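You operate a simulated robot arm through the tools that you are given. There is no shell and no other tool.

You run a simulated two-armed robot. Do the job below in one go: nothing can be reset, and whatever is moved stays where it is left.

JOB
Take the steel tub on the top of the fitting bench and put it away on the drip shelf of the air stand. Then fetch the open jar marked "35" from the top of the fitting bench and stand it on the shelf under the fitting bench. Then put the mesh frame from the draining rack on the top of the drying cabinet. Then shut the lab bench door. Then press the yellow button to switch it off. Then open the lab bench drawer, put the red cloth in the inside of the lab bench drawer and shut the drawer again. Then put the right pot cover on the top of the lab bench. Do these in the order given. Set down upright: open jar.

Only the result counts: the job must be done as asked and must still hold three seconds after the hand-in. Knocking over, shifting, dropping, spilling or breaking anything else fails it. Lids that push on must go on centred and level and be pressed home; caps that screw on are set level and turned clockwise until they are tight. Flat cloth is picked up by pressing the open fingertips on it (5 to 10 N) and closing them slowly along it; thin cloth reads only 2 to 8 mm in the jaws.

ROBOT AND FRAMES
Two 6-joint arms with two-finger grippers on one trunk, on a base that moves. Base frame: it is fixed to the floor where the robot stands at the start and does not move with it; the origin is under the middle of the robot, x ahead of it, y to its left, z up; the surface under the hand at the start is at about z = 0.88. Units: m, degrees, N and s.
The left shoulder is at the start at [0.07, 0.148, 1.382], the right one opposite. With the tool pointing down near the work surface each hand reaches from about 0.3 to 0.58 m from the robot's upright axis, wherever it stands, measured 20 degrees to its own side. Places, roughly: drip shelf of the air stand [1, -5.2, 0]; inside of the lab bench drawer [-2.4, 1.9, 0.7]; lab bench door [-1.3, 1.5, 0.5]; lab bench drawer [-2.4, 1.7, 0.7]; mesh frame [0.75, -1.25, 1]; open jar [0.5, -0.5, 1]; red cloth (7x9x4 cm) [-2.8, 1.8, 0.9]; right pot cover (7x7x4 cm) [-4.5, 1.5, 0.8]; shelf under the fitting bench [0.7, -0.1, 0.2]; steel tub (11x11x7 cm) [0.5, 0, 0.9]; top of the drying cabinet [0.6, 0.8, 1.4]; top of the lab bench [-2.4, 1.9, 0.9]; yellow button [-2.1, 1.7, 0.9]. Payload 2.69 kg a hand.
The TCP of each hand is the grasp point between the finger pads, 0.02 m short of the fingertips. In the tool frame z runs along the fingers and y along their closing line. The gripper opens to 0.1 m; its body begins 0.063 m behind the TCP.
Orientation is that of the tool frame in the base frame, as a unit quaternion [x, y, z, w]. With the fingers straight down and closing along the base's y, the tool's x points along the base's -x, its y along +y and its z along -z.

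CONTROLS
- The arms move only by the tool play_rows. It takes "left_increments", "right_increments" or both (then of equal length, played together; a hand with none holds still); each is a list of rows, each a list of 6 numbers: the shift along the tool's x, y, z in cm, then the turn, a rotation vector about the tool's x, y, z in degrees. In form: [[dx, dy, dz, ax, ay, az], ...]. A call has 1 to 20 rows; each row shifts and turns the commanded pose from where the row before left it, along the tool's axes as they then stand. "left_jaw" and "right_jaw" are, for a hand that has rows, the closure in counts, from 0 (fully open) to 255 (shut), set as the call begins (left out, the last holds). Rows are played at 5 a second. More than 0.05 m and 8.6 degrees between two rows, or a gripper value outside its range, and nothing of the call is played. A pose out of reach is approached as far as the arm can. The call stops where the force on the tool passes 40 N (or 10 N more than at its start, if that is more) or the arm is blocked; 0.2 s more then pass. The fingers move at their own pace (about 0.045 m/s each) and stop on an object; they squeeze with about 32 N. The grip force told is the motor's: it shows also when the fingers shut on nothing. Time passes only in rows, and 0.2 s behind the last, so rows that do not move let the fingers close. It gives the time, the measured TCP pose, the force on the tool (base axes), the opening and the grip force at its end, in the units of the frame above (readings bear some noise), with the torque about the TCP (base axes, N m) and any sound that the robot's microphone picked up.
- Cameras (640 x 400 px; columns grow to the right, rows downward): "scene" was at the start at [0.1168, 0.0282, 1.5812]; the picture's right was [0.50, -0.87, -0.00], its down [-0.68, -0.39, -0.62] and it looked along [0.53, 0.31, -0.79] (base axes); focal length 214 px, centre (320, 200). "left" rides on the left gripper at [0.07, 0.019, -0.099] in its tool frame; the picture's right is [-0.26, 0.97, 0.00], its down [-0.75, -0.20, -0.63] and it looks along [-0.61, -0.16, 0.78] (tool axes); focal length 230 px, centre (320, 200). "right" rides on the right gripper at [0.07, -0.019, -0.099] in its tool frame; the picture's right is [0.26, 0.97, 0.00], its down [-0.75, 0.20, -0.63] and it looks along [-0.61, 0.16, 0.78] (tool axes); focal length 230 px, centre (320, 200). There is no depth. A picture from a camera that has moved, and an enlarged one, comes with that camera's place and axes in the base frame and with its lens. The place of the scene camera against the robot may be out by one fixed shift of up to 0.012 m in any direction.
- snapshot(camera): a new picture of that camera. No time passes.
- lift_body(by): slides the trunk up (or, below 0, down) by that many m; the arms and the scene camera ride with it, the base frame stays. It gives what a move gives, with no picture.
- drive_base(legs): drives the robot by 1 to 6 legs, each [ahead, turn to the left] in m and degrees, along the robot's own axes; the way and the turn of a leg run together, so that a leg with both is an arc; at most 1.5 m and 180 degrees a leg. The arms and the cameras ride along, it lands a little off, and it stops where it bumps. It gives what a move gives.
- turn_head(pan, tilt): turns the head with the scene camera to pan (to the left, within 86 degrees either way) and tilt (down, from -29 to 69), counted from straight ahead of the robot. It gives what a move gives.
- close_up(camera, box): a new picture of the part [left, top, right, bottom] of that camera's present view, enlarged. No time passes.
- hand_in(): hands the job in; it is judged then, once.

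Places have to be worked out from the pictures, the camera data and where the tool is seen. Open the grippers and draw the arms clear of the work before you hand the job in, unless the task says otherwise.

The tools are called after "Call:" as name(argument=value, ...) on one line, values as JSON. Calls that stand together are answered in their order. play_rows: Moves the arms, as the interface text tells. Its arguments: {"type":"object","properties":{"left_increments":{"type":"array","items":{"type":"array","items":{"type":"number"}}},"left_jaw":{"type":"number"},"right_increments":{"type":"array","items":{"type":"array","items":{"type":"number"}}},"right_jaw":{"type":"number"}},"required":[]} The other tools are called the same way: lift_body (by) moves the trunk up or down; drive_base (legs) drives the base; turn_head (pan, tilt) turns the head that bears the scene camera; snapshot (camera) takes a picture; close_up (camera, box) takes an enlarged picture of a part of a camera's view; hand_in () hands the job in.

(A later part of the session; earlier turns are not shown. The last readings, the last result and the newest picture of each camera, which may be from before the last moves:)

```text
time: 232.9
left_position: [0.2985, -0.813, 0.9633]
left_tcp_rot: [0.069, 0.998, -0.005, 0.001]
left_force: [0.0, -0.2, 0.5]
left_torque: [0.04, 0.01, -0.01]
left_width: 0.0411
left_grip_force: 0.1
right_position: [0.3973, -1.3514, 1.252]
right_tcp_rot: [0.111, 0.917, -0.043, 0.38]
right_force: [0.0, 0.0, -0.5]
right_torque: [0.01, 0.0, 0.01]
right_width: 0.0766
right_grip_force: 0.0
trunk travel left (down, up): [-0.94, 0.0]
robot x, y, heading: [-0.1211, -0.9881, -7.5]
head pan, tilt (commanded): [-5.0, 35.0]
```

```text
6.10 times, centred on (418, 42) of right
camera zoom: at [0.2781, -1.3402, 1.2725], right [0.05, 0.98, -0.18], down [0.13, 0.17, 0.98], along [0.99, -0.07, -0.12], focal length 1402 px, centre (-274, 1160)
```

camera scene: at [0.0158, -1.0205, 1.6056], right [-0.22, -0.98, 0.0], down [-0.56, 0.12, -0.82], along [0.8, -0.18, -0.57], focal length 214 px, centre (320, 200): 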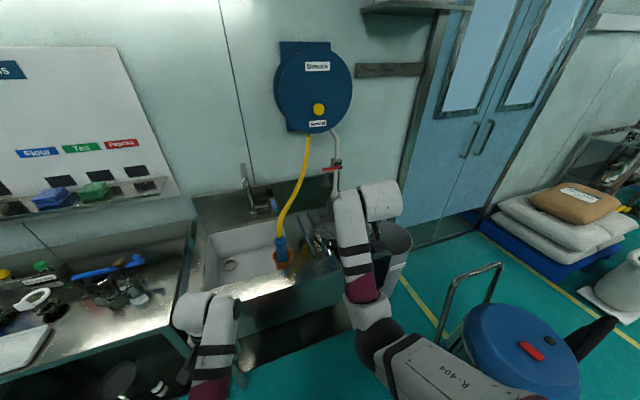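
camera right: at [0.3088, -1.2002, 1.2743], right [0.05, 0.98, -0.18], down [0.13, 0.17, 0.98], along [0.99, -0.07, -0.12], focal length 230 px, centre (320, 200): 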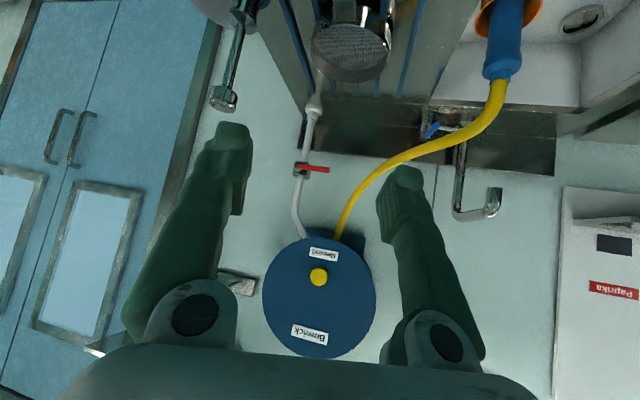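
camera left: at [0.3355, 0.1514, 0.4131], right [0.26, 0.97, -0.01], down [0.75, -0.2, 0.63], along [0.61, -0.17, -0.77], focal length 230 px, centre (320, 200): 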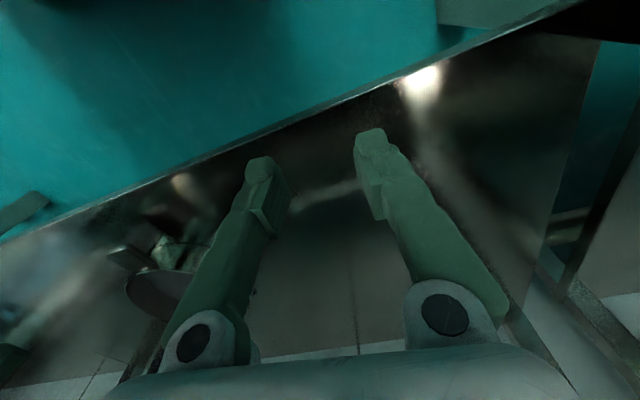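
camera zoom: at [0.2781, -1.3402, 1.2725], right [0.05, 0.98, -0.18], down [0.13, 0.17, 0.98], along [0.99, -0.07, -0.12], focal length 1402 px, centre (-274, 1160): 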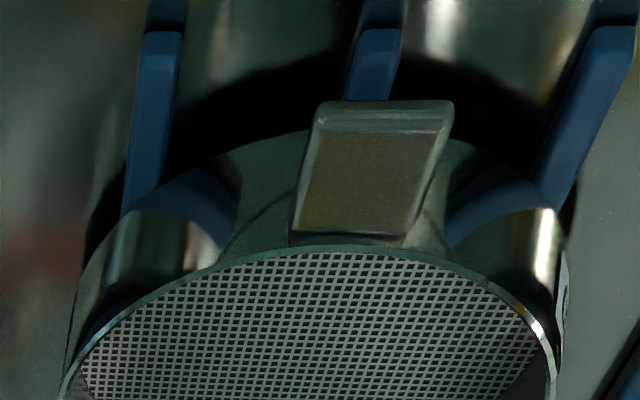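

The tab lies just below the rim, about 2 cm above the ring's bottom: it can be pinched with the tool horizontal and the jaws closing vertically. I test that posture here in free air: pitch to horizontal, then roll 90°.

Call:
play_rows(right_increments=[[0, 0, 0, 0, -7.5, 0], [0, 0, 0, 0, -7.5, 0], [0, 0, 0, 0, -7.5, 0], [0, 0, 0, 0, -7.5, 0], [0, 0, 0, 0, -7.5, 0], [0, 0, 0, 0, -7.5, 0], [0, 0, 0, 0, 0, 0]])

Call:
play_rows(right_increments=[[0, 0, 0, 0, 0, -7.5], [0, 0, 0, 0, 0, -7.5], [0, 0, 0, 0, 0, -7.5], [0, 0, 0, 0, 0, -7.5], [0, 0, 0, 0, 0, -7.5], [0, 0, 0, 0, 0, -7.5], [0, 0, 0, 0, 0, 0]])

```text
time: 234.5
left_position: [0.2983, -0.8131, 0.9652]
left_tcp_rot: [0.069, 0.998, -0.005, 0.001]
left_force: [0.6, 0.2, -0.3]
left_torque: [-0.01, 0.0, 0.03]
left_width: 0.0413
left_grip_force: 0.1
right_position: [0.3965, -1.3518, 1.2516]
right_tcp_rot: [0.086, 0.702, -0.082, 0.703]
right_force: [-0.9, 0.3, 0.0]
right_torque: [0.01, 0.02, -0.04]
right_width: 0.0766
right_grip_force: 0.1
trunk travel left (down, up): [-0.94, 0.0]
robot x, y, heading: [-0.1219, -0.9826, -7.2]
head pan, tilt (commanded): [-5.0, 35.0]
```

```text
time: 236.1
left_position: [0.2973, -0.8139, 0.9651]
left_tcp_rot: [0.07, 0.998, -0.004, 0.002]
left_force: [-0.2, 0.2, -0.5]
left_torque: [0.01, -0.01, 0.01]
left_width: 0.041
left_grip_force: 0.1
right_position: [0.3966, -1.3525, 1.2519]
right_tcp_rot: [-0.188, 0.681, -0.346, 0.617]
right_force: [-0.7, -0.2, 0.0]
right_torque: [-0.01, 0.01, 0.02]
right_width: 0.0766
right_grip_force: 0.0
trunk travel left (down, up): [-0.94, 0.0]
robot x, y, heading: [-0.1242, -0.9873, -7.5]
head pan, tilt (commanded): [-5.0, 35.0]
```

Roll works so far; I continue to 90°.

Call:
play_rows(right_increments=[[0, 0, 0, 0, 0, -7.5], [0, 0, 0, 0, 0, -7.5], [0, 0, 0, 0, 0, -7.5], [0, 0, 0, 0, 0, -7.5], [0, 0, 0, 0, 0, -7.5], [0, 0, 0, 0, 0, -7.5], [0, 0, 0, 0, 0, 0]])

Call:
snapshot(camera="right")

Call:
snapshot(camera="scene")

```text
time: 237.7
left_position: [0.2982, -0.8134, 0.9646]
left_tcp_rot: [0.069, 0.998, -0.005, 0.001]
left_force: [-0.3, -0.3, 0.3]
left_torque: [-0.01, 0.01, -0.02]
left_width: 0.0414
left_grip_force: 0.0
right_position: [0.3966, -1.3511, 1.2511]
right_tcp_rot: [-0.435, 0.557, -0.555, 0.438]
right_force: [0.3, -0.9, 1.0]
right_torque: [-0.01, -0.01, -0.03]
right_width: 0.0765
right_grip_force: 0.1
trunk travel left (down, up): [-0.94, 0.0]
robot x, y, heading: [-0.1182, -0.9826, -7.3]
head pan, tilt (commanded): [-5.0, 35.0]
```

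```text
taken
camera right: at [0.2851, -1.3946, 1.2703], right [-0.06, -0.25, -0.97], down [-0.43, 0.88, -0.2], along [0.9, 0.41, -0.16], focal length 230 px, centre (320, 200)
```

right: 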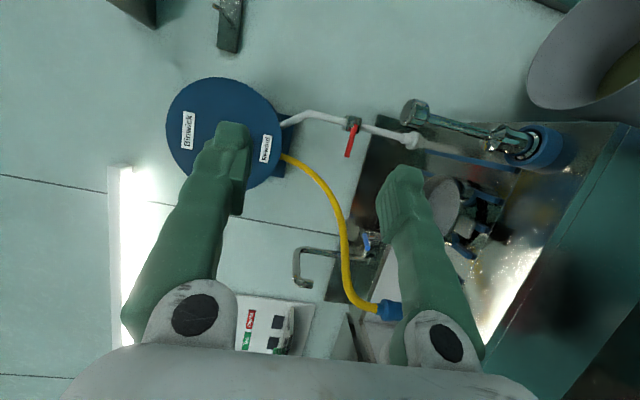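

```text
taken
camera scene: at [0.0168, -1.0207, 1.6055], right [-0.22, -0.98, 0.0], down [-0.56, 0.12, -0.82], along [0.8, -0.18, -0.57], focal length 214 px, centre (320, 200)
```

scene: 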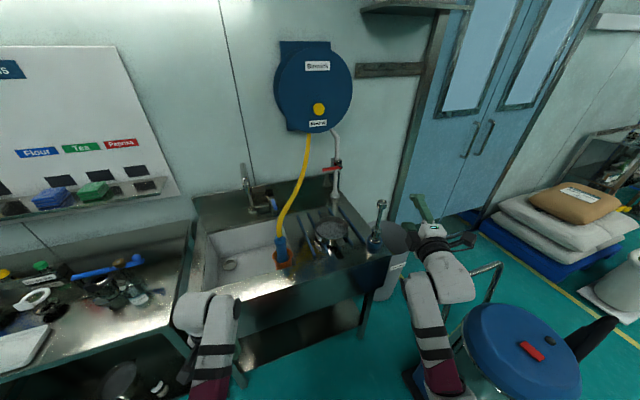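

The horizontal, vertically closing posture works. I test whether it also reaches z≈1.45 here, moving straight up.

Call:
play_rows(right_increments=[[0, -2.5, 0, 0, 0, 0], [0, -2.5, 0, 0, 0, 0], [0, -2.5, 0, 0, 0, 0], [0, -2.5, 0, 0, 0, 0], [0, -2.5, 0, 0, 0, 0], [0, -2.5, 0, 0, 0, 0], [0, -2.5, 0, 0, 0, 0], [0, -2.5, 0, 0, 0, 0], [0, 0, 0, 0, 0, 0]])

```text
time: 239.7
left_position: [0.2981, -0.8146, 0.9644]
left_tcp_rot: [0.069, 0.998, -0.004, 0.001]
left_force: [0.2, 0.8, -0.3]
left_torque: [0.0, -0.01, 0.01]
left_width: 0.0415
left_grip_force: 0.0
right_position: [0.3962, -1.353, 1.452]
right_tcp_rot: [-0.435, 0.558, -0.555, 0.438]
right_force: [-0.1, 0.5, 0.3]
right_torque: [-0.03, 0.02, 0.02]
right_width: 0.0764
right_grip_force: 0.0
trunk travel left (down, up): [-0.94, 0.0]
robot x, y, heading: [-0.1161, -0.9868, -7.5]
head pan, tilt (commanded): [-5.0, 35.0]
```

Both tests pass, but with vertical jaws the palm would foul the deck here. Pinching the tab's two side faces with the jaws horizontal and the tool about 30° below horizontal is clearer. I undo the roll and set that pitch.

Call:
play_rows(right_increments=[[0, 2.5, 0, 0, 0, 0], [0, 2.5, 0, 0, 0, 0], [0, 2.5, 0, 0, 0, 0], [0, 2.5, 0, 0, 0, 0], [0, 0, 0, 0, 0, 7.5], [0, 0, 0, 0, 0, 7.5], [0, 0, 0, 0, 0, 7.5], [0, 0, 0, 0, 0, 7.5], [0, 0, 0, 0, 0, 7.5], [0, 0, 0, 0, 0, 7.5], [0, 0, 0, 0, 0, 7.5], [0, 0, 0, 0, 0, 7.5], [0, 0, 0, 0, 0, 7.5], [0, 0, 0, 0, 0, 7.5], [0, 0, 0, 0, 0, 7.5], [0, 0, 0, 0, 0, 7.5], [0, 0, 0, 0, 0, 0]])

Call:
play_rows(right_increments=[[0, 0, 0, 0, 7.5, 0], [0, 0, 0, 0, 7.5, 0], [0, 0, 0, 0, 7.5, 0], [0, 0, 0, 0, 7.5, 0], [0, 0, 0, 0, 0, 0]])

```text
time: 243.3
left_position: [0.2989, -0.8143, 0.964]
left_tcp_rot: [0.069, 0.998, -0.005, 0.001]
left_force: [1.1, 0.6, 0.3]
left_torque: [0.0, 0.02, -0.01]
left_width: 0.0413
left_grip_force: 0.0
right_position: [0.3965, -1.3516, 1.3528]
right_tcp_rot: [0.086, 0.702, -0.082, 0.702]
right_force: [-0.2, -0.4, 0.1]
right_torque: [-0.03, 0.0, 0.0]
right_width: 0.0765
right_grip_force: 0.2
trunk travel left (down, up): [-0.94, 0.0]
robot x, y, heading: [-0.1208, -0.9863, -7.7]
head pan, tilt (commanded): [-5.0, 35.0]
```

```text
time: 244.5
left_position: [0.2997, -0.8143, 0.9654]
left_tcp_rot: [0.068, 0.998, -0.005, 0.002]
left_force: [0.7, 0.5, -0.5]
left_torque: [-0.04, -0.03, 0.03]
left_width: 0.0411
left_grip_force: 0.1
right_position: [0.3966, -1.3515, 1.3507]
right_tcp_rot: [0.106, 0.86, -0.058, 0.496]
right_force: [0.1, 0.2, 0.3]
right_torque: [0.01, -0.02, 0.0]
right_width: 0.0764
right_grip_force: 0.0
trunk travel left (down, up): [-0.94, 0.0]
robot x, y, heading: [-0.1225, -0.9843, -7.7]
head pan, tilt (commanded): [-5.0, 35.0]
```

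I turn the hand's yaw to match the tab's direction (about +8° in the base frame), and drive the base 0.15 m closer.

Call:
play_rows(right_increments=[[0, 0, 0, -6.4, 0, -3.7], [0, 0, 0, -6.4, 0, -3.7], [0, 0, 0, -6.4, 0, -3.7], [0, 0, 0, 0, 0, 0]], right_jaw=80)

Call:
drive_base(legs=[[0.15, 0]])

Call:
snapshot(camera="right")

Call:
snapshot(camera="scene")

```text
time: 245.5
left_position: [0.2991, -0.8126, 0.9647]
left_tcp_rot: [0.069, 0.998, -0.004, 0.001]
left_force: [-0.1, -0.1, -0.9]
left_torque: [-0.01, 0.01, -0.02]
left_width: 0.041
left_grip_force: 0.0
right_position: [0.3974, -1.3514, 1.3508]
right_tcp_rot: [-0.064, 0.863, 0.039, 0.5]
right_force: [0.2, 0.2, -0.2]
right_torque: [-0.01, -0.02, 0.0]
right_width: 0.0686
right_grip_force: 0.0
trunk travel left (down, up): [-0.94, 0.0]
robot x, y, heading: [-0.1203, -0.9872, -7.2]
head pan, tilt (commanded): [-5.0, 35.0]
```

```text
time: 246.9
left_position: [0.4426, -0.8325, 0.9667]
left_tcp_rot: [0.07, 0.998, -0.005, 0.004]
left_force: [-0.6, 0.9, -0.3]
left_torque: [0.01, -0.03, 0.01]
left_width: 0.0414
left_grip_force: 0.1
right_position: [0.5372, -1.3726, 1.354]
right_tcp_rot: [-0.062, 0.862, 0.037, 0.502]
right_force: [-0.6, -0.1, 0.2]
right_torque: [0.01, 0.01, -0.04]
right_width: 0.0687
right_grip_force: 0.1
trunk travel left (down, up): [-0.94, 0.0]
robot x, y, heading: [0.0278, -1.0072, -7.7]
head pan, tilt (commanded): [-5.0, 35.0]
```

```text
taken
camera right: at [0.4219, -1.4063, 1.3426], right [-0.27, 0.94, -0.22], down [-0.2, 0.17, 0.96], along [0.94, 0.3, 0.15], focal length 230 px, centre (320, 200)
```

right: 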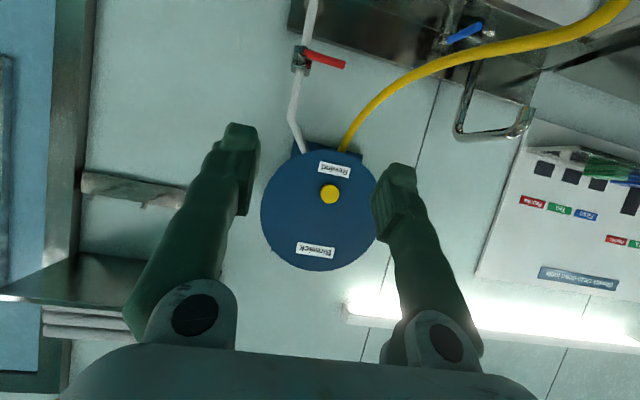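

```text
taken
camera scene: at [0.1571, -1.0393, 1.6063], right [-0.22, -0.98, 0.0], down [-0.56, 0.12, -0.82], along [0.8, -0.18, -0.57], focal length 214 px, centre (320, 200)
```

scene: 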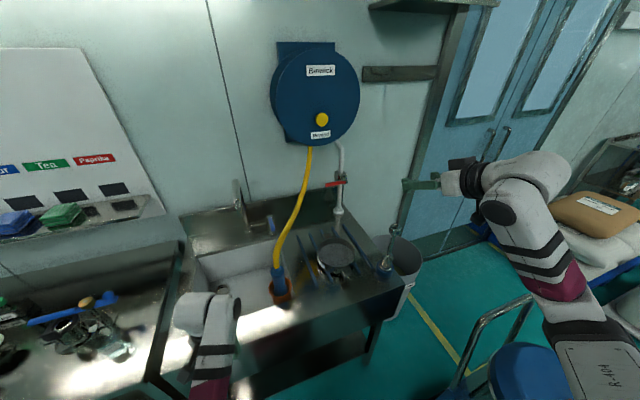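

I zoom in on the mesh frame from the new scene position to refine the tab's coordinates.

Call:
close_up(camera="scene", box=[300, 220, 364, 290])

```text
5.71 times, centred on (332, 255) of scene
camera zoom: at [0.1571, -1.0393, 1.6063], right [-0.22, -0.98, 0.0], down [-0.56, 0.12, -0.82], along [0.8, -0.18, -0.57], focal length 1226 px, centre (251, -114)
```

zoom: 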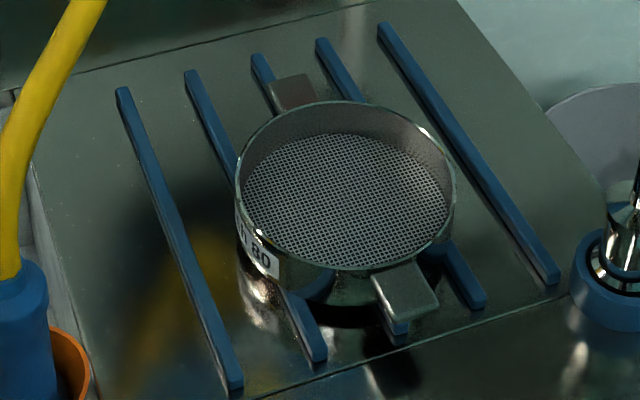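

From triangulation the tab's outer end is near [0.628, -1.244, 0.922], pointing along yaw ≈8°. I steepen the pitch to 40°, shift over the tab's line and come down to a pre-approach point 10 cm back along the tool.

Call:
play_rows(right_increments=[[0, 0, 0, 0, 5, 0], [0, 0, 0, 0, 5, 0], [0, 2.85, 0, 0, 0, 0], [0, 2.85, 0, 0, 0, 0], [0, 2.85, 0, 0, 0, 0], [0, 2.85, 0, 0, 0, 0], [0, 0, 0, 0, 0, 0]])

Call:
play_rows(right_increments=[[1.97, 0, 1.99, 0, 0, 0], [1.97, 0, 1.99, 0, 0, 0], [1.97, 0, 1.99, 0, 0, 0], [1.97, 0, 1.99, 0, 0, 0], [1.97, 0, 1.99, 0, 0, 0], [1.97, 0, 1.99, 0, 0, 0], [1.97, 0, 1.99, 0, 0, 0], [1.97, 0, 1.99, 0, 0, 0], [1.97, 0, 1.99, 0, 0, 0], [0, 0, 0, 0, 0, 0]])

Call:
snapshot(camera="right")

Call:
snapshot(camera="scene")

```text
time: 248.5
left_position: [0.4472, -0.832, 0.9642]
left_tcp_rot: [0.07, 0.998, -0.005, 0.001]
left_force: [-0.2, -0.3, -0.2]
left_torque: [-0.01, 0.01, 0.01]
left_width: 0.0413
left_grip_force: 0.0
right_position: [0.5418, -1.2947, 1.3394]
right_tcp_rot: [-0.066, 0.903, 0.034, 0.422]
right_force: [0.1, 0.6, 0.2]
right_torque: [-0.01, 0.02, 0.03]
right_width: 0.0685
right_grip_force: 0.1
right hand out of reach, approached as far as the arm can: row 5, 6
trunk travel left (down, up): [-0.94, 0.0]
robot x, y, heading: [0.0286, -1.0053, -7.5]
head pan, tilt (commanded): [-5.0, 35.0]
```

```text
time: 250.7
left_position: [0.4457, -0.8332, 0.9647]
left_tcp_rot: [0.069, 0.998, -0.004, 0.001]
left_force: [-0.5, 0.0, -0.2]
left_torque: [0.0, 0.04, 0.02]
left_width: 0.0412
left_grip_force: 0.1
right_position: [0.5656, -1.2937, 1.0879]
right_tcp_rot: [-0.065, 0.903, 0.032, 0.422]
right_force: [-0.5, 0.9, 0.7]
right_torque: [0.02, 0.02, 0.02]
right_width: 0.0688
right_grip_force: 0.0
trunk travel left (down, up): [-0.94, 0.0]
robot x, y, heading: [0.0279, -1.0059, -7.5]
head pan, tilt (commanded): [-5.0, 35.0]
```

```text
taken
camera right: at [0.4496, -1.3285, 1.0975], right [-0.3, 0.93, -0.19], down [-0.03, 0.19, 0.98], along [0.95, 0.3, -0.03], focal length 230 px, centre (320, 200)
```

right: 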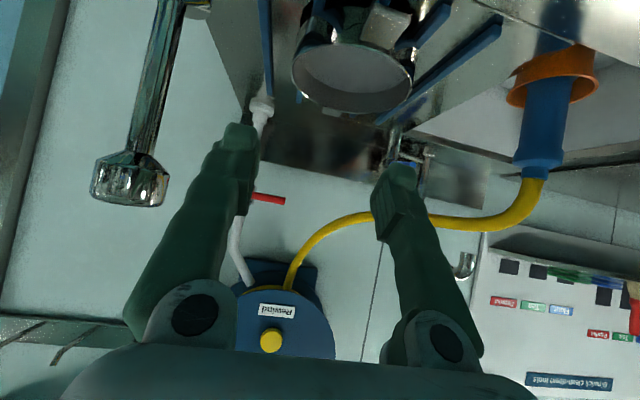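

```text
taken
camera scene: at [0.1649, -1.0404, 1.6055], right [-0.22, -0.98, 0.0], down [-0.56, 0.13, -0.82], along [0.8, -0.18, -0.57], focal length 214 px, centre (320, 200)
```

scene: 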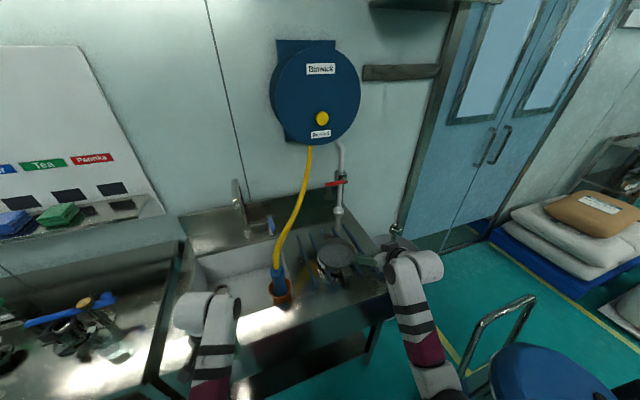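

I zoom in on the tab from this closer pose to refine its position.

Call:
close_up(camera="right", box=[270, 0, 450, 115])

```text
3.48 times, centred on (360, 58) of right
camera zoom: at [0.4496, -1.3285, 1.0975], right [-0.3, 0.93, -0.19], down [-0.03, 0.19, 0.98], along [0.95, 0.3, -0.03], focal length 800 px, centre (181, 696)
```

zoom: 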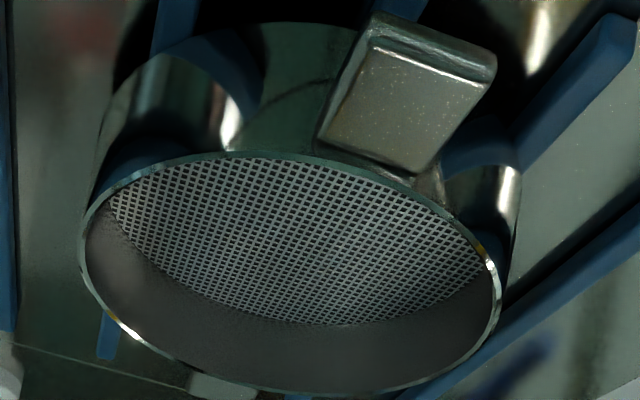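

The tab's outer end is at about [0.626, -1.241, 0.922] and its root at x≈0.66; width 3 cm. I move to 8 cm before the grip point along the tool.

Call:
play_rows(right_increments=[[1.55, 0.86, 1.6, 0, 0, 0], [1.55, 0.86, 1.6, 0, 0, 0], [1.55, 0.86, 1.6, 0, 0, 0], [1.55, 0.86, 1.6, 0, 0, 0], [1.55, 0.86, 1.6, 0, 0, 0], [0, 0, 0, 0, 0, 0]])

Call:
snapshot(camera="right")

Call:
close_up(camera="right", box=[220, 0, 420, 125])

```text
time: 252.1
left_position: [0.4459, -0.8345, 0.9657]
left_tcp_rot: [0.069, 0.998, -0.005, 0.0]
left_force: [-0.2, -0.5, 0.9]
left_torque: [0.0, -0.01, 0.03]
left_width: 0.0412
left_grip_force: 0.1
right_position: [0.5696, -1.2459, 0.977]
right_tcp_rot: [-0.065, 0.904, 0.033, 0.422]
right_force: [-0.2, 1.0, 0.0]
right_torque: [-0.01, -0.01, 0.01]
right_width: 0.0687
right_grip_force: 0.1
trunk travel left (down, up): [-0.94, 0.0]
robot x, y, heading: [0.0301, -1.0075, -7.6]
head pan, tilt (commanded): [-5.0, 35.0]
```

```text
taken
camera right: at [0.454, -1.2813, 0.987], right [-0.3, 0.93, -0.19], down [-0.03, 0.19, 0.98], along [0.95, 0.3, -0.03], focal length 230 px, centre (320, 200)
```

right: 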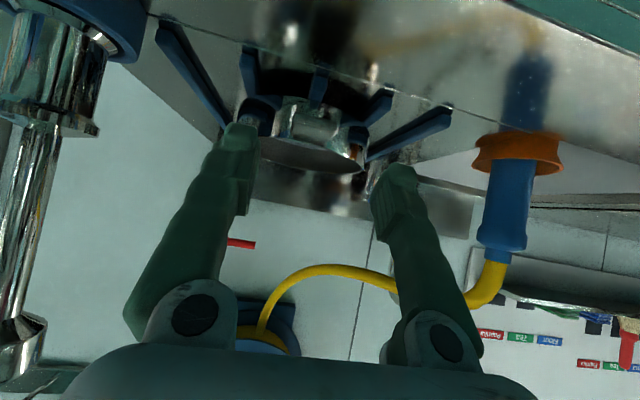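

```text
3.20 times, centred on (320, 62) of right
camera zoom: at [0.454, -1.2813, 0.987], right [-0.3, 0.93, -0.19], down [-0.03, 0.19, 0.98], along [0.95, 0.3, -0.03], focal length 736 px, centre (320, 640)
```

zoom: 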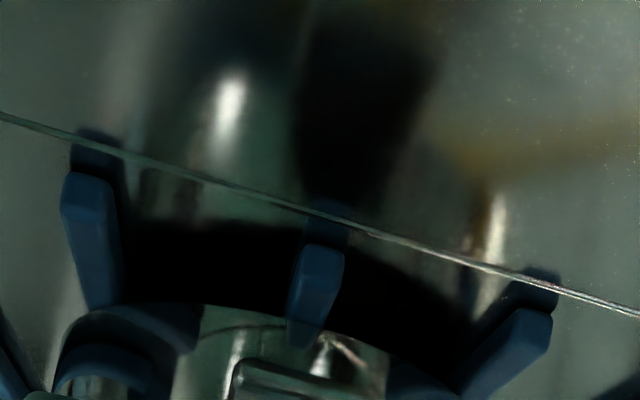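

I zoom around the tab itself.

Call:
close_up(camera="right", box=[230, 80, 400, 190])

```text
3.64 times, centred on (315, 135) of right
camera zoom: at [0.454, -1.2813, 0.987], right [-0.3, 0.93, -0.19], down [-0.03, 0.19, 0.98], along [0.95, 0.3, -0.03], focal length 837 px, centre (338, 436)
```

zoom: 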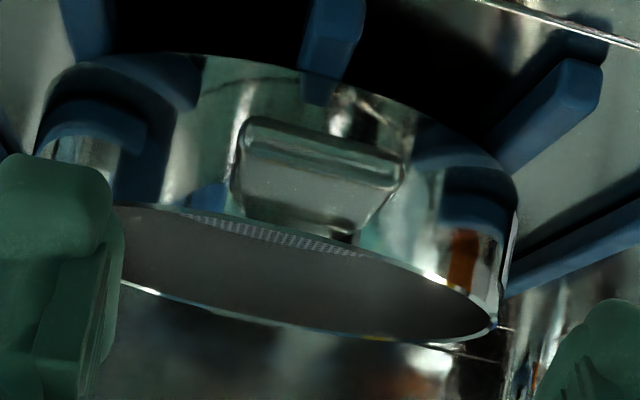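

The tab end is at about [0.626, -1.243, 0.924]. I shift 5 mm right and advance 8 cm along the tool in 1 cm steps.

Call:
play_rows(right_increments=[[0, -0.53, 0.5, 0, 0, 0], [0, 0, 1, 0, 0, 0], [0, 0, 1, 0, 0, 0], [0, 0, 1, 0, 0, 0], [0, 0, 1, 0, 0, 0], [0, 0, 1, 0, 0, 0], [0, 0, 0, 0, 0, 0]])

Call:
snapshot(camera="right")

```text
time: 253.7
left_position: [0.4467, -0.8331, 0.9649]
left_tcp_rot: [0.069, 0.998, -0.006, 0.0]
left_force: [0.1, -0.9, 0.5]
left_torque: [0.04, 0.01, 0.06]
left_width: 0.0411
left_grip_force: 0.0
right_position: [0.6128, -1.246, 0.9426]
right_tcp_rot: [-0.066, 0.903, 0.034, 0.423]
right_force: [-0.3, -0.4, 0.6]
right_torque: [-0.02, -0.01, -0.01]
right_width: 0.0687
right_grip_force: 0.1
trunk travel left (down, up): [-0.94, 0.0]
robot x, y, heading: [0.0278, -1.0017, -7.3]
head pan, tilt (commanded): [-5.0, 35.0]
```

```text
taken
camera right: at [0.4982, -1.2806, 0.954], right [-0.3, 0.93, -0.19], down [-0.03, 0.19, 0.98], along [0.95, 0.3, -0.03], focal length 230 px, centre (320, 200)
```

right: 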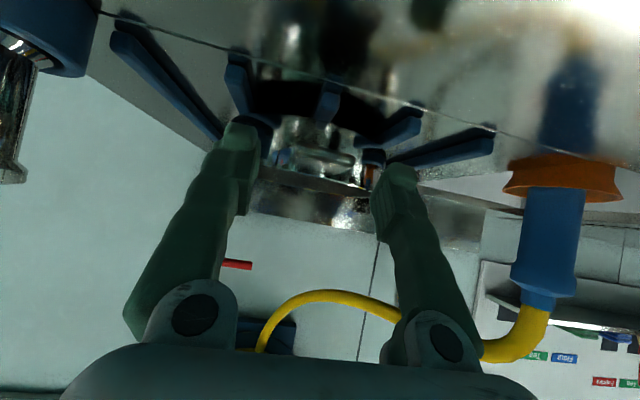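

I zoom in to check alignment of the tab between the fingers.

Call:
close_up(camera="right", box=[230, 100, 410, 220])

```text
3.33 times, centred on (320, 160) of right
camera zoom: at [0.4982, -1.2806, 0.954], right [-0.3, 0.93, -0.19], down [-0.03, 0.19, 0.98], along [0.95, 0.3, -0.03], focal length 767 px, centre (320, 333)
```

zoom: 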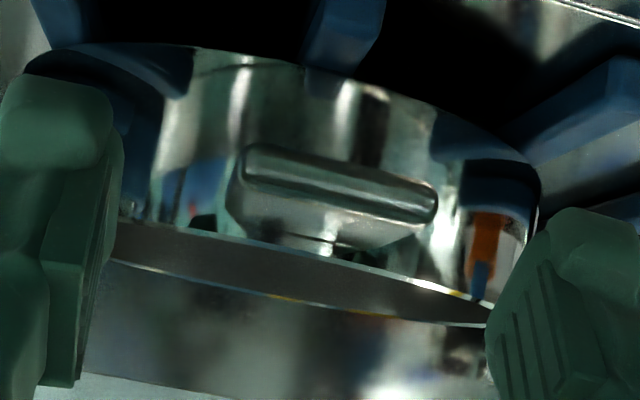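

Aligned within a millimetre or two. I advance the last 2.4 cm and close on the tab's sides.

Call:
play_rows(right_increments=[[0, 0.1, 0.8, 0, 0, 0], [0, 0, 0.8, 0, 0, 0], [0, 0, 0.8, 0, 0, 0], [0, 0, 0, 0, 0, 0]])

Call:
play_rows(right_increments=[[0, 0, 0, 0, 0, 0], [0, 0, 0, 0, 0, 0], [0, 0, 0, 0, 0, 0], [0, 0, 0, 0, 0, 0]], right_jaw=255)

Call:
close_up(camera="right", box=[200, 80, 440, 240])

Call:
close_up(camera="scene", box=[290, 210, 420, 310])

```text
time: 254.7
left_position: [0.4479, -0.8332, 0.9636]
left_tcp_rot: [0.07, 0.998, -0.004, 0.0]
left_force: [-0.2, 0.1, -0.4]
left_torque: [0.0, -0.03, 0.0]
left_width: 0.0412
left_grip_force: 0.1
right_position: [0.6312, -1.2433, 0.9271]
right_tcp_rot: [-0.066, 0.904, 0.034, 0.422]
right_force: [0.6, 0.4, 0.4]
right_torque: [-0.02, 0.0, -0.04]
right_width: 0.0688
right_grip_force: 0.2
trunk travel left (down, up): [-0.94, 0.0]
robot x, y, heading: [0.0309, -1.008, -7.4]
head pan, tilt (commanded): [-5.0, 35.0]
```

```text
time: 255.7
left_position: [0.4466, -0.8324, 0.9643]
left_tcp_rot: [0.07, 0.998, -0.004, 0.0]
left_force: [0.6, 0.1, -0.4]
left_torque: [-0.01, 0.03, -0.02]
left_width: 0.0411
left_grip_force: 0.0
right_position: [0.6322, -1.2436, 0.9286]
right_tcp_rot: [-0.065, 0.904, 0.033, 0.422]
right_force: [1.5, -0.4, -0.8]
right_torque: [0.01, -0.06, -0.06]
right_width: 0.0351
right_grip_force: 31.7
trunk travel left (down, up): [-0.94, 0.0]
robot x, y, heading: [0.0257, -1.0061, -7.7]
head pan, tilt (commanded): [-5.0, 35.0]
```

```text
2.50 times, centred on (320, 160) of right
camera zoom: at [0.5163, -1.2774, 0.9385], right [-0.3, 0.93, -0.19], down [-0.03, 0.19, 0.98], along [0.95, 0.3, -0.03], focal length 575 px, centre (320, 300)
```

zoom: 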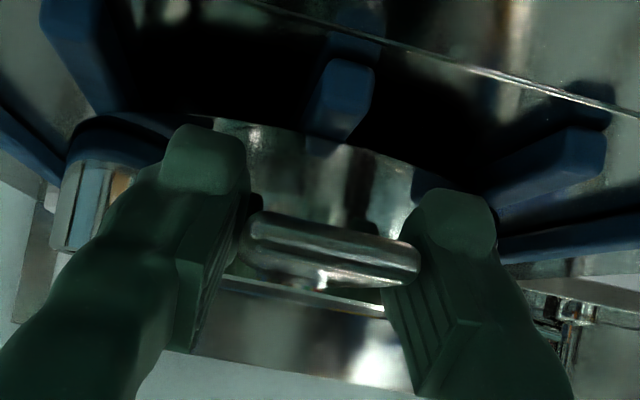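

```text
4.00 times, centred on (355, 260) of scene
camera zoom: at [0.1651, -1.0406, 1.6055], right [-0.22, -0.98, 0.0], down [-0.56, 0.13, -0.82], along [0.8, -0.18, -0.57], focal length 858 px, centre (180, -40)
```

zoom: 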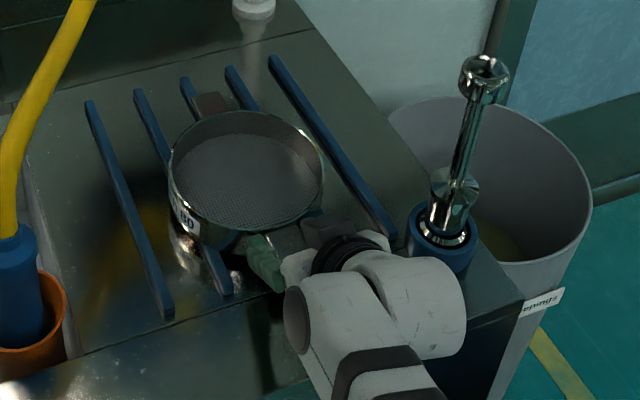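

The tab is held (35 mm, 32 N). I lift 2 cm gently and check for droop.

Call:
play_rows(right_increments=[[-0.38, 0, -0.32, 0, 0, 0], [-0.38, 0, -0.32, 0, 0, 0], [-0.38, 0, -0.32, 0, 0, 0], [-0.38, 0, -0.32, 0, 0, 0], [0, 0, 0, 0, 0, 0]])

Call:
close_up(camera="right", box=[200, 80, 440, 240])

Call:
close_up(camera="scene", box=[290, 210, 420, 310])

```text
time: 256.9
left_position: [0.4472, -0.8334, 0.9646]
left_tcp_rot: [0.069, 0.998, -0.004, 0.0]
left_force: [0.0, 0.5, -0.1]
left_torque: [-0.01, 0.01, 0.01]
left_width: 0.0414
left_grip_force: 0.1
right_position: [0.6325, -1.2434, 0.9476]
right_tcp_rot: [-0.066, 0.904, 0.033, 0.422]
right_force: [-0.3, -0.6, -2.2]
right_torque: [-0.03, 0.23, 0.01]
right_width: 0.0349
right_grip_force: 32.2
trunk travel left (down, up): [-0.94, 0.0]
robot x, y, heading: [0.0319, -1.0008, -7.6]
head pan, tilt (commanded): [-5.0, 35.0]
```

```text
2.50 times, centred on (320, 160) of right
camera zoom: at [0.516, -1.2779, 0.9577], right [-0.3, 0.93, -0.19], down [-0.03, 0.19, 0.98], along [0.95, 0.3, -0.03], focal length 575 px, centre (320, 300)
```

zoom: 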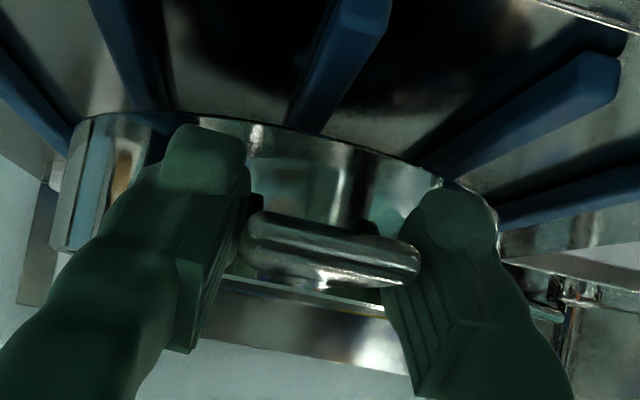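

```text
4.00 times, centred on (355, 260) of scene
camera zoom: at [0.1656, -1.0407, 1.6054], right [-0.22, -0.98, 0.0], down [-0.56, 0.13, -0.82], along [0.8, -0.18, -0.57], focal length 858 px, centre (180, -40)
```

zoom: 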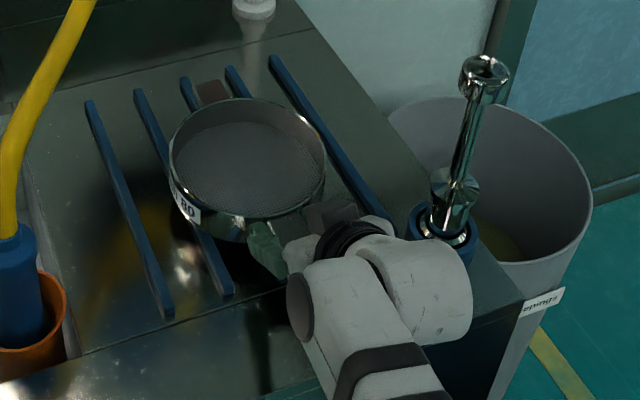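

Held level without droop (about 0.22 kg). I lift another 15 cm, then back away from the sink.

Call:
play_rows(right_increments=[[-0.77, 0, -0.64, 0, 0, 0], [-0.96, 0, -0.8, 0, 0, 0], [-1.15, 0, -0.96, 0, 0, 0], [-1.15, 0, -0.96, 0, 0, 0], [-1.15, 0, -0.96, 0, 0, 0], [-1.15, 0, -0.96, 0, 0, 0], [-1.15, 0, -0.96, 0, 0, 0], [-1.15, 0, -0.96, 0, 0, 0], [-1.15, 0, -0.96, 0, 0, 0], [-0.96, 0, -0.8, 0, 0, 0], [0, 0, 0, 0, 0, 0]])

Call:
snapshot(camera="right")

Call:
snapshot(camera="scene")

```text
time: 259.3
left_position: [0.448, -0.8333, 0.9647]
left_tcp_rot: [0.069, 0.998, -0.004, 0.001]
left_force: [-1.1, -0.6, 0.6]
left_torque: [0.01, 0.03, 0.01]
left_width: 0.0413
left_grip_force: 0.0
right_position: [0.631, -1.2439, 1.0863]
right_tcp_rot: [-0.065, 0.904, 0.033, 0.421]
right_force: [-0.5, 0.1, -2.2]
right_torque: [0.0, 0.21, 0.01]
right_width: 0.0349
right_grip_force: 31.7
trunk travel left (down, up): [-0.94, 0.0]
robot x, y, heading: [0.0263, -1.0073, -7.3]
head pan, tilt (commanded): [-5.0, 35.0]
```

```text
taken
camera right: at [0.5159, -1.2783, 1.0967], right [-0.3, 0.93, -0.19], down [-0.03, 0.19, 0.98], along [0.95, 0.3, -0.03], focal length 230 px, centre (320, 200)
```

right: 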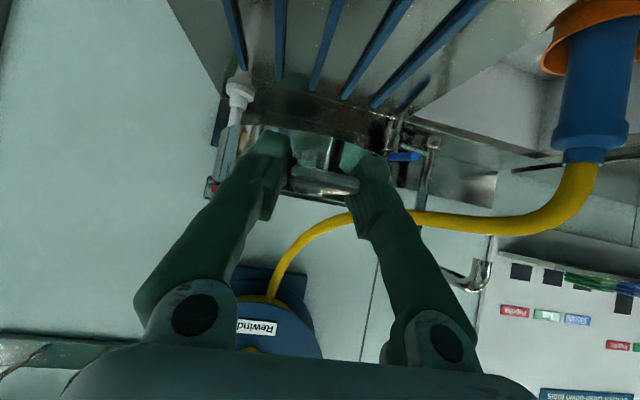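

```text
taken
camera scene: at [0.1657, -1.0407, 1.6054], right [-0.22, -0.98, 0.0], down [-0.56, 0.13, -0.82], along [0.8, -0.18, -0.57], focal length 214 px, centre (320, 200)
```

scene: 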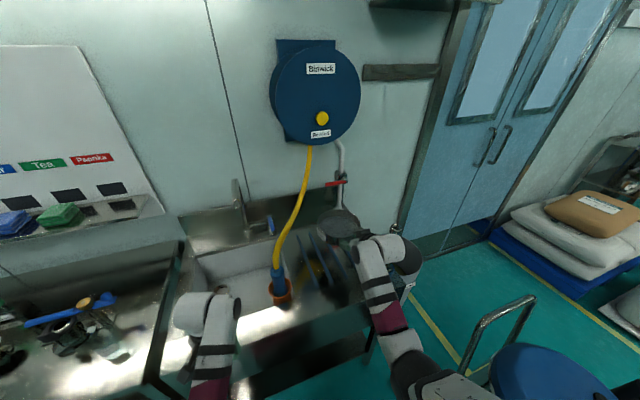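

The way back is clear. I back off 0.55 m and look at the cabinet to plan the placing.

Call:
drive_base(legs=[[-0.55, 0]])

Call:
turn_head(pan=45, tilt=15)

Call:
snapshot(camera="scene")

```text
time: 262.5
left_position: [-0.0972, -0.7591, 0.9639]
left_tcp_rot: [0.064, 0.998, -0.004, 0.001]
left_force: [0.0, 0.5, 0.9]
left_torque: [0.02, 0.03, -0.02]
left_width: 0.0414
left_grip_force: 0.0
right_position: [0.0917, -1.1679, 1.0854]
right_tcp_rot: [-0.07, 0.903, 0.035, 0.422]
right_force: [-0.5, -0.2, -1.6]
right_torque: [0.03, 0.23, 0.0]
right_width: 0.0351
right_grip_force: 31.7
trunk travel left (down, up): [-0.94, 0.0]
robot x, y, heading: [-0.5164, -0.9322, -6.7]
head pan, tilt (commanded): [-5.0, 35.0]
```

```text
time: 263.6
left_position: [-0.0984, -0.7609, 0.9657]
left_tcp_rot: [0.063, 0.998, -0.004, 0.0]
left_force: [0.3, 0.0, 0.0]
left_torque: [0.04, 0.0, 0.02]
left_width: 0.0412
left_grip_force: 0.0
right_position: [0.09, -1.1675, 1.0856]
right_tcp_rot: [-0.069, 0.904, 0.035, 0.421]
right_force: [-0.2, 0.2, -2.6]
right_torque: [0.0, 0.26, 0.02]
right_width: 0.0349
right_grip_force: 31.9
trunk travel left (down, up): [-0.94, 0.0]
robot x, y, heading: [-0.5177, -0.9365, -7.1]
head pan, tilt (commanded): [45.0, 15.0]
```

```text
taken
camera scene: at [-0.3902, -0.8939, 1.6374], right [0.61, -0.79, 0.0], down [-0.21, -0.16, -0.97], along [0.76, 0.59, -0.26], focal length 214 px, centre (320, 200)
```

scene: 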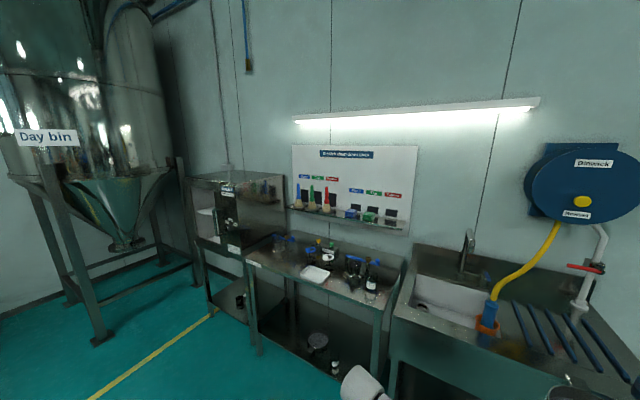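

I turn to face +y, drive along the benches to y≈0.6 and turn to face the drying cabinet, keeping clear of the day bin's legs.

Call:
drive_base(legs=[[0, 97], [1.5, 0]])

Call:
snapshot(camera="right")

```text
time: 275.1
left_position: [-0.7855, 0.9158, 0.9661]
left_tcp_rot: [0.715, -0.699, 0.003, -0.005]
left_force: [0.0, 0.1, -0.2]
left_torque: [-0.01, 0.02, 0.0]
left_width: 0.041
left_grip_force: 0.0
right_position: [-0.4099, 1.1636, 1.0872]
right_tcp_rot: [0.73, -0.536, -0.343, -0.248]
right_force: [-0.5, 0.0, -1.0]
right_torque: [-0.24, -0.09, 0.01]
right_width: 0.0351
right_grip_force: 31.7
trunk travel left (down, up): [-0.94, 0.0]
robot x, y, heading: [-0.5486, 0.5304, 91.6]
head pan, tilt (commanded): [45.0, 15.0]
```

```text
taken
camera right: at [-0.3546, 1.0558, 1.0968], right [-0.87, -0.45, -0.19], down [-0.19, -0.06, 0.98], along [-0.45, 0.89, -0.03], focal length 230 px, centre (320, 200)
```

right: 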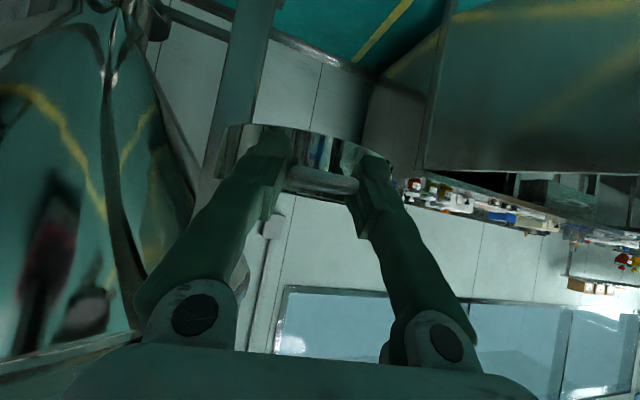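

The sieve's far end is within about 10 cm of the day bin leg, so I back off 0.15 m before turning right.

Call:
drive_base(legs=[[-0.15, 0], [0, -76]])

Call:
turn_head(pan=10, tilt=15)

Call:
snapshot(camera="scene")

Call:
snapshot(camera="right")

```text
time: 279.7
left_position: [-0.2314, 0.7096, 0.966]
left_tcp_rot: [-0.14, 0.99, -0.004, 0.002]
left_force: [-0.8, 0.0, 0.7]
left_torque: [-0.01, 0.01, 0.02]
left_width: 0.0413
left_grip_force: 0.0
right_position: [0.1042, 0.4118, 1.086]
right_tcp_rot: [-0.253, 0.87, 0.121, 0.406]
right_force: [0.3, 0.0, -2.4]
right_torque: [-0.13, 0.21, -0.04]
right_width: 0.0355
right_grip_force: 31.8
trunk travel left (down, up): [-0.94, 0.0]
robot x, y, heading: [-0.5378, 0.3818, 16.8]
head pan, tilt (commanded): [45.0, 15.0]
```

```text
time: 280.7
left_position: [-0.2313, 0.7099, 0.9646]
left_tcp_rot: [-0.141, 0.99, -0.004, 0.001]
left_force: [-0.8, -0.5, 0.1]
left_torque: [0.01, -0.02, -0.05]
left_width: 0.041
left_grip_force: 0.1
right_position: [0.1034, 0.4113, 1.0867]
right_tcp_rot: [-0.253, 0.87, 0.12, 0.405]
right_force: [-0.1, -0.2, -2.1]
right_torque: [-0.16, 0.16, 0.0]
right_width: 0.0353
right_grip_force: 31.8
trunk travel left (down, up): [-0.94, 0.0]
robot x, y, heading: [-0.5487, 0.3786, 16.4]
head pan, tilt (commanded): [10.0, 15.0]
```

```text
taken
camera scene: at [-0.4104, 0.4285, 1.6374], right [0.45, -0.89, 0.0], down [-0.23, -0.12, -0.97], along [0.86, 0.43, -0.26], focal length 214 px, centre (320, 200)
```

scene: 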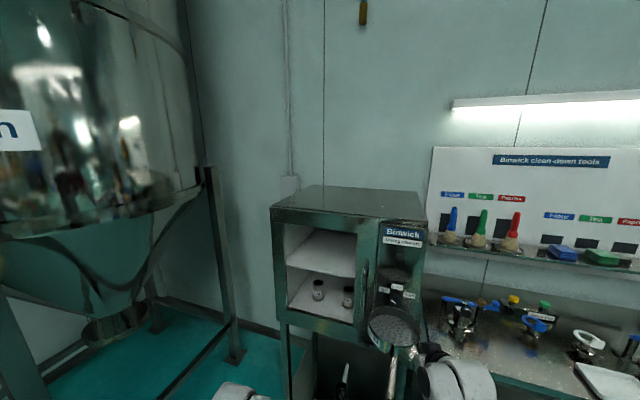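

```text
taken
camera right: at [0.0134, 0.3319, 1.0965], right [-0.66, 0.73, -0.19], down [-0.11, 0.17, 0.98], along [0.74, 0.67, -0.03], focal length 230 px, centre (320, 200)
```

right: 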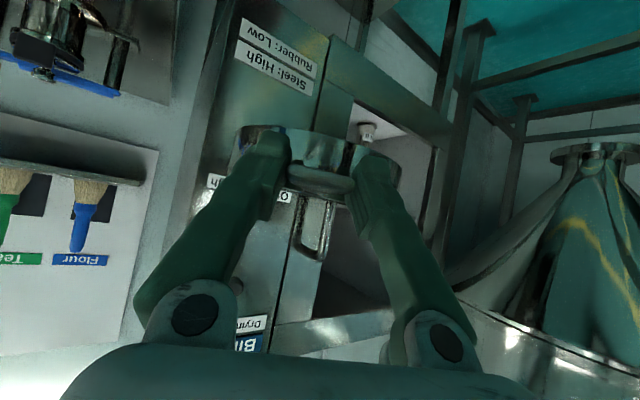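

The frame's far tip is close to the cabinet's front and handle, whose top I triangulate at z≈1.366. I back up 0.25 m before raising the hand.

Call:
drive_base(legs=[[-0.25, 0]])

Call:
play_rows(right_increments=[[-1.6, 0, -0.6, 0, 0, 0], [-2.4, 0, -1.1, 0, 0, 0], [-2.5, 0, -1.6, 0, 0, 0], [-2.5, 0, -1.6, 0, 0, 0], [-2.5, 0, -1.6, 0, 0, 0], [-2.5, 0, -1.6, 0, 0, 0], [-2.5, 0, -1.6, 0, 0, 0], [-2.5, 0, -1.6, 0, 0, 0], [-2.5, 0, -1.6, 0, 0, 0], [-2.5, 0, -1.6, 0, 0, 0], [-2.5, 0, -1.6, 0, 0, 0], [-2.5, 0, -1.6, 0, 0, 0], [-2, 0, -1.3, 0, 0, 0], [0, 0, 0, 0, 0, 0]])

Call:
snapshot(camera="scene")

```text
time: 282.5
left_position: [-0.4667, 0.6394, 0.9637]
left_tcp_rot: [-0.139, 0.99, -0.005, -0.001]
left_force: [1.0, 0.4, -0.9]
left_torque: [0.01, 0.02, 0.01]
left_width: 0.0412
left_grip_force: 0.1
right_position: [-0.1315, 0.3408, 1.0835]
right_tcp_rot: [-0.253, 0.871, 0.12, 0.404]
right_force: [1.8, -0.4, -2.5]
right_torque: [-0.15, 0.22, -0.02]
right_width: 0.0356
right_grip_force: 31.9
trunk travel left (down, up): [-0.94, 0.0]
robot x, y, heading: [-0.7794, 0.3097, 16.3]
head pan, tilt (commanded): [10.0, 15.0]
```

```text
time: 285.5
left_position: [-0.4694, 0.6381, 0.9645]
left_tcp_rot: [-0.14, 0.99, -0.004, 0.002]
left_force: [0.5, 0.8, 0.6]
left_torque: [-0.01, -0.01, 0.0]
left_width: 0.0413
left_grip_force: 0.0
right_position: [-0.0869, 0.3673, 1.4471]
right_tcp_rot: [-0.252, 0.871, 0.119, 0.405]
right_force: [0.0, 0.4, -3.2]
right_torque: [-0.15, 0.21, -0.01]
right_width: 0.0351
right_grip_force: 32.4
trunk travel left (down, up): [-0.94, 0.0]
robot x, y, heading: [-0.7803, 0.311, 16.7]
head pan, tilt (commanded): [10.0, 15.0]
```

```text
taken
camera scene: at [-0.648, 0.3575, 1.6374], right [0.45, -0.9, 0.0], down [-0.23, -0.12, -0.97], along [0.86, 0.43, -0.26], focal length 214 px, centre (320, 200)
```

scene: 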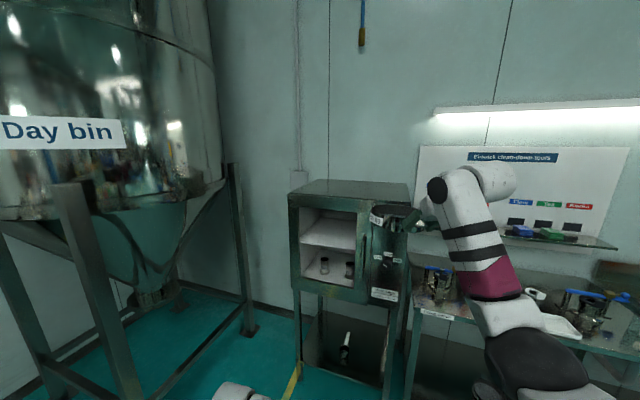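

The frame is held at z≈1.447. I zoom in on the cabinet top to pin down its corners.

Call:
close_up(camera="scene", box=[270, 160, 470, 285])

```text
3.20 times, centred on (370, 222) of scene
camera zoom: at [-0.648, 0.3575, 1.6374], right [0.45, -0.9, 0.0], down [-0.23, -0.12, -0.97], along [0.86, 0.43, -0.26], focal length 686 px, centre (160, 128)
```

zoom: 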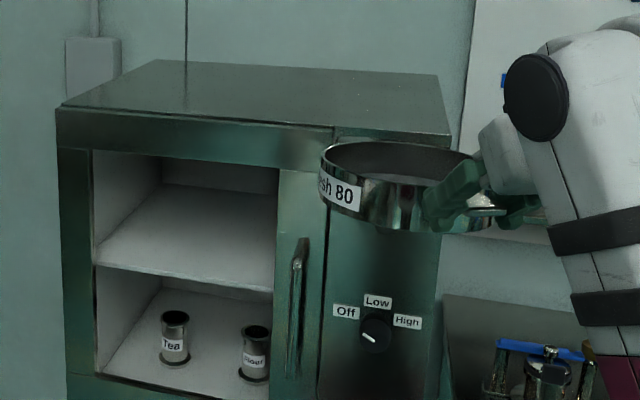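

Top edge corners: front-right about [0.347, 0.406], z≈1.375, and the top is empty. I turn 3° left and drive forward so the frame ends up around [0.53, 0.65], checking half-way.

Call:
drive_base(legs=[[0, 3], [0.3, 0]])

Call:
snapshot(camera="scene")

Call:
snapshot(camera="right")

```text
time: 288.0
left_position: [-0.2054, 0.7527, 0.9656]
left_tcp_rot: [-0.166, 0.986, -0.005, 0.002]
left_force: [0.1, -0.2, 0.0]
left_torque: [-0.01, -0.05, 0.01]
left_width: 0.0415
left_grip_force: 0.2
right_position: [0.1887, 0.503, 1.4488]
right_tcp_rot: [-0.277, 0.862, 0.132, 0.403]
right_force: [0.7, -0.3, -2.2]
right_torque: [-0.14, 0.15, -0.04]
right_width: 0.0352
right_grip_force: 31.8
trunk travel left (down, up): [-0.94, 0.0]
robot x, y, heading: [-0.501, 0.4106, 19.3]
head pan, tilt (commanded): [10.0, 15.0]
```

```text
taken
camera scene: at [-0.3713, 0.4637, 1.6378], right [0.49, -0.87, 0.0], down [-0.22, -0.13, -0.97], along [0.84, 0.48, -0.26], focal length 214 px, centre (320, 200)
```

scene: 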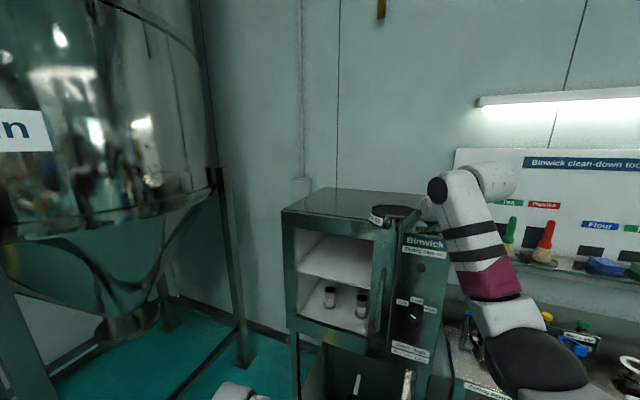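

```text
taken
camera right: at [0.1023, 0.4191, 1.4583], right [-0.7, 0.69, -0.19], down [-0.12, 0.16, 0.98], along [0.71, 0.7, -0.03], focal length 230 px, centre (320, 200)
```

right: 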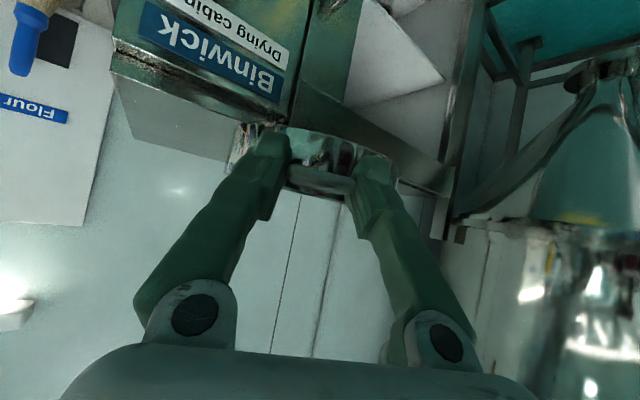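

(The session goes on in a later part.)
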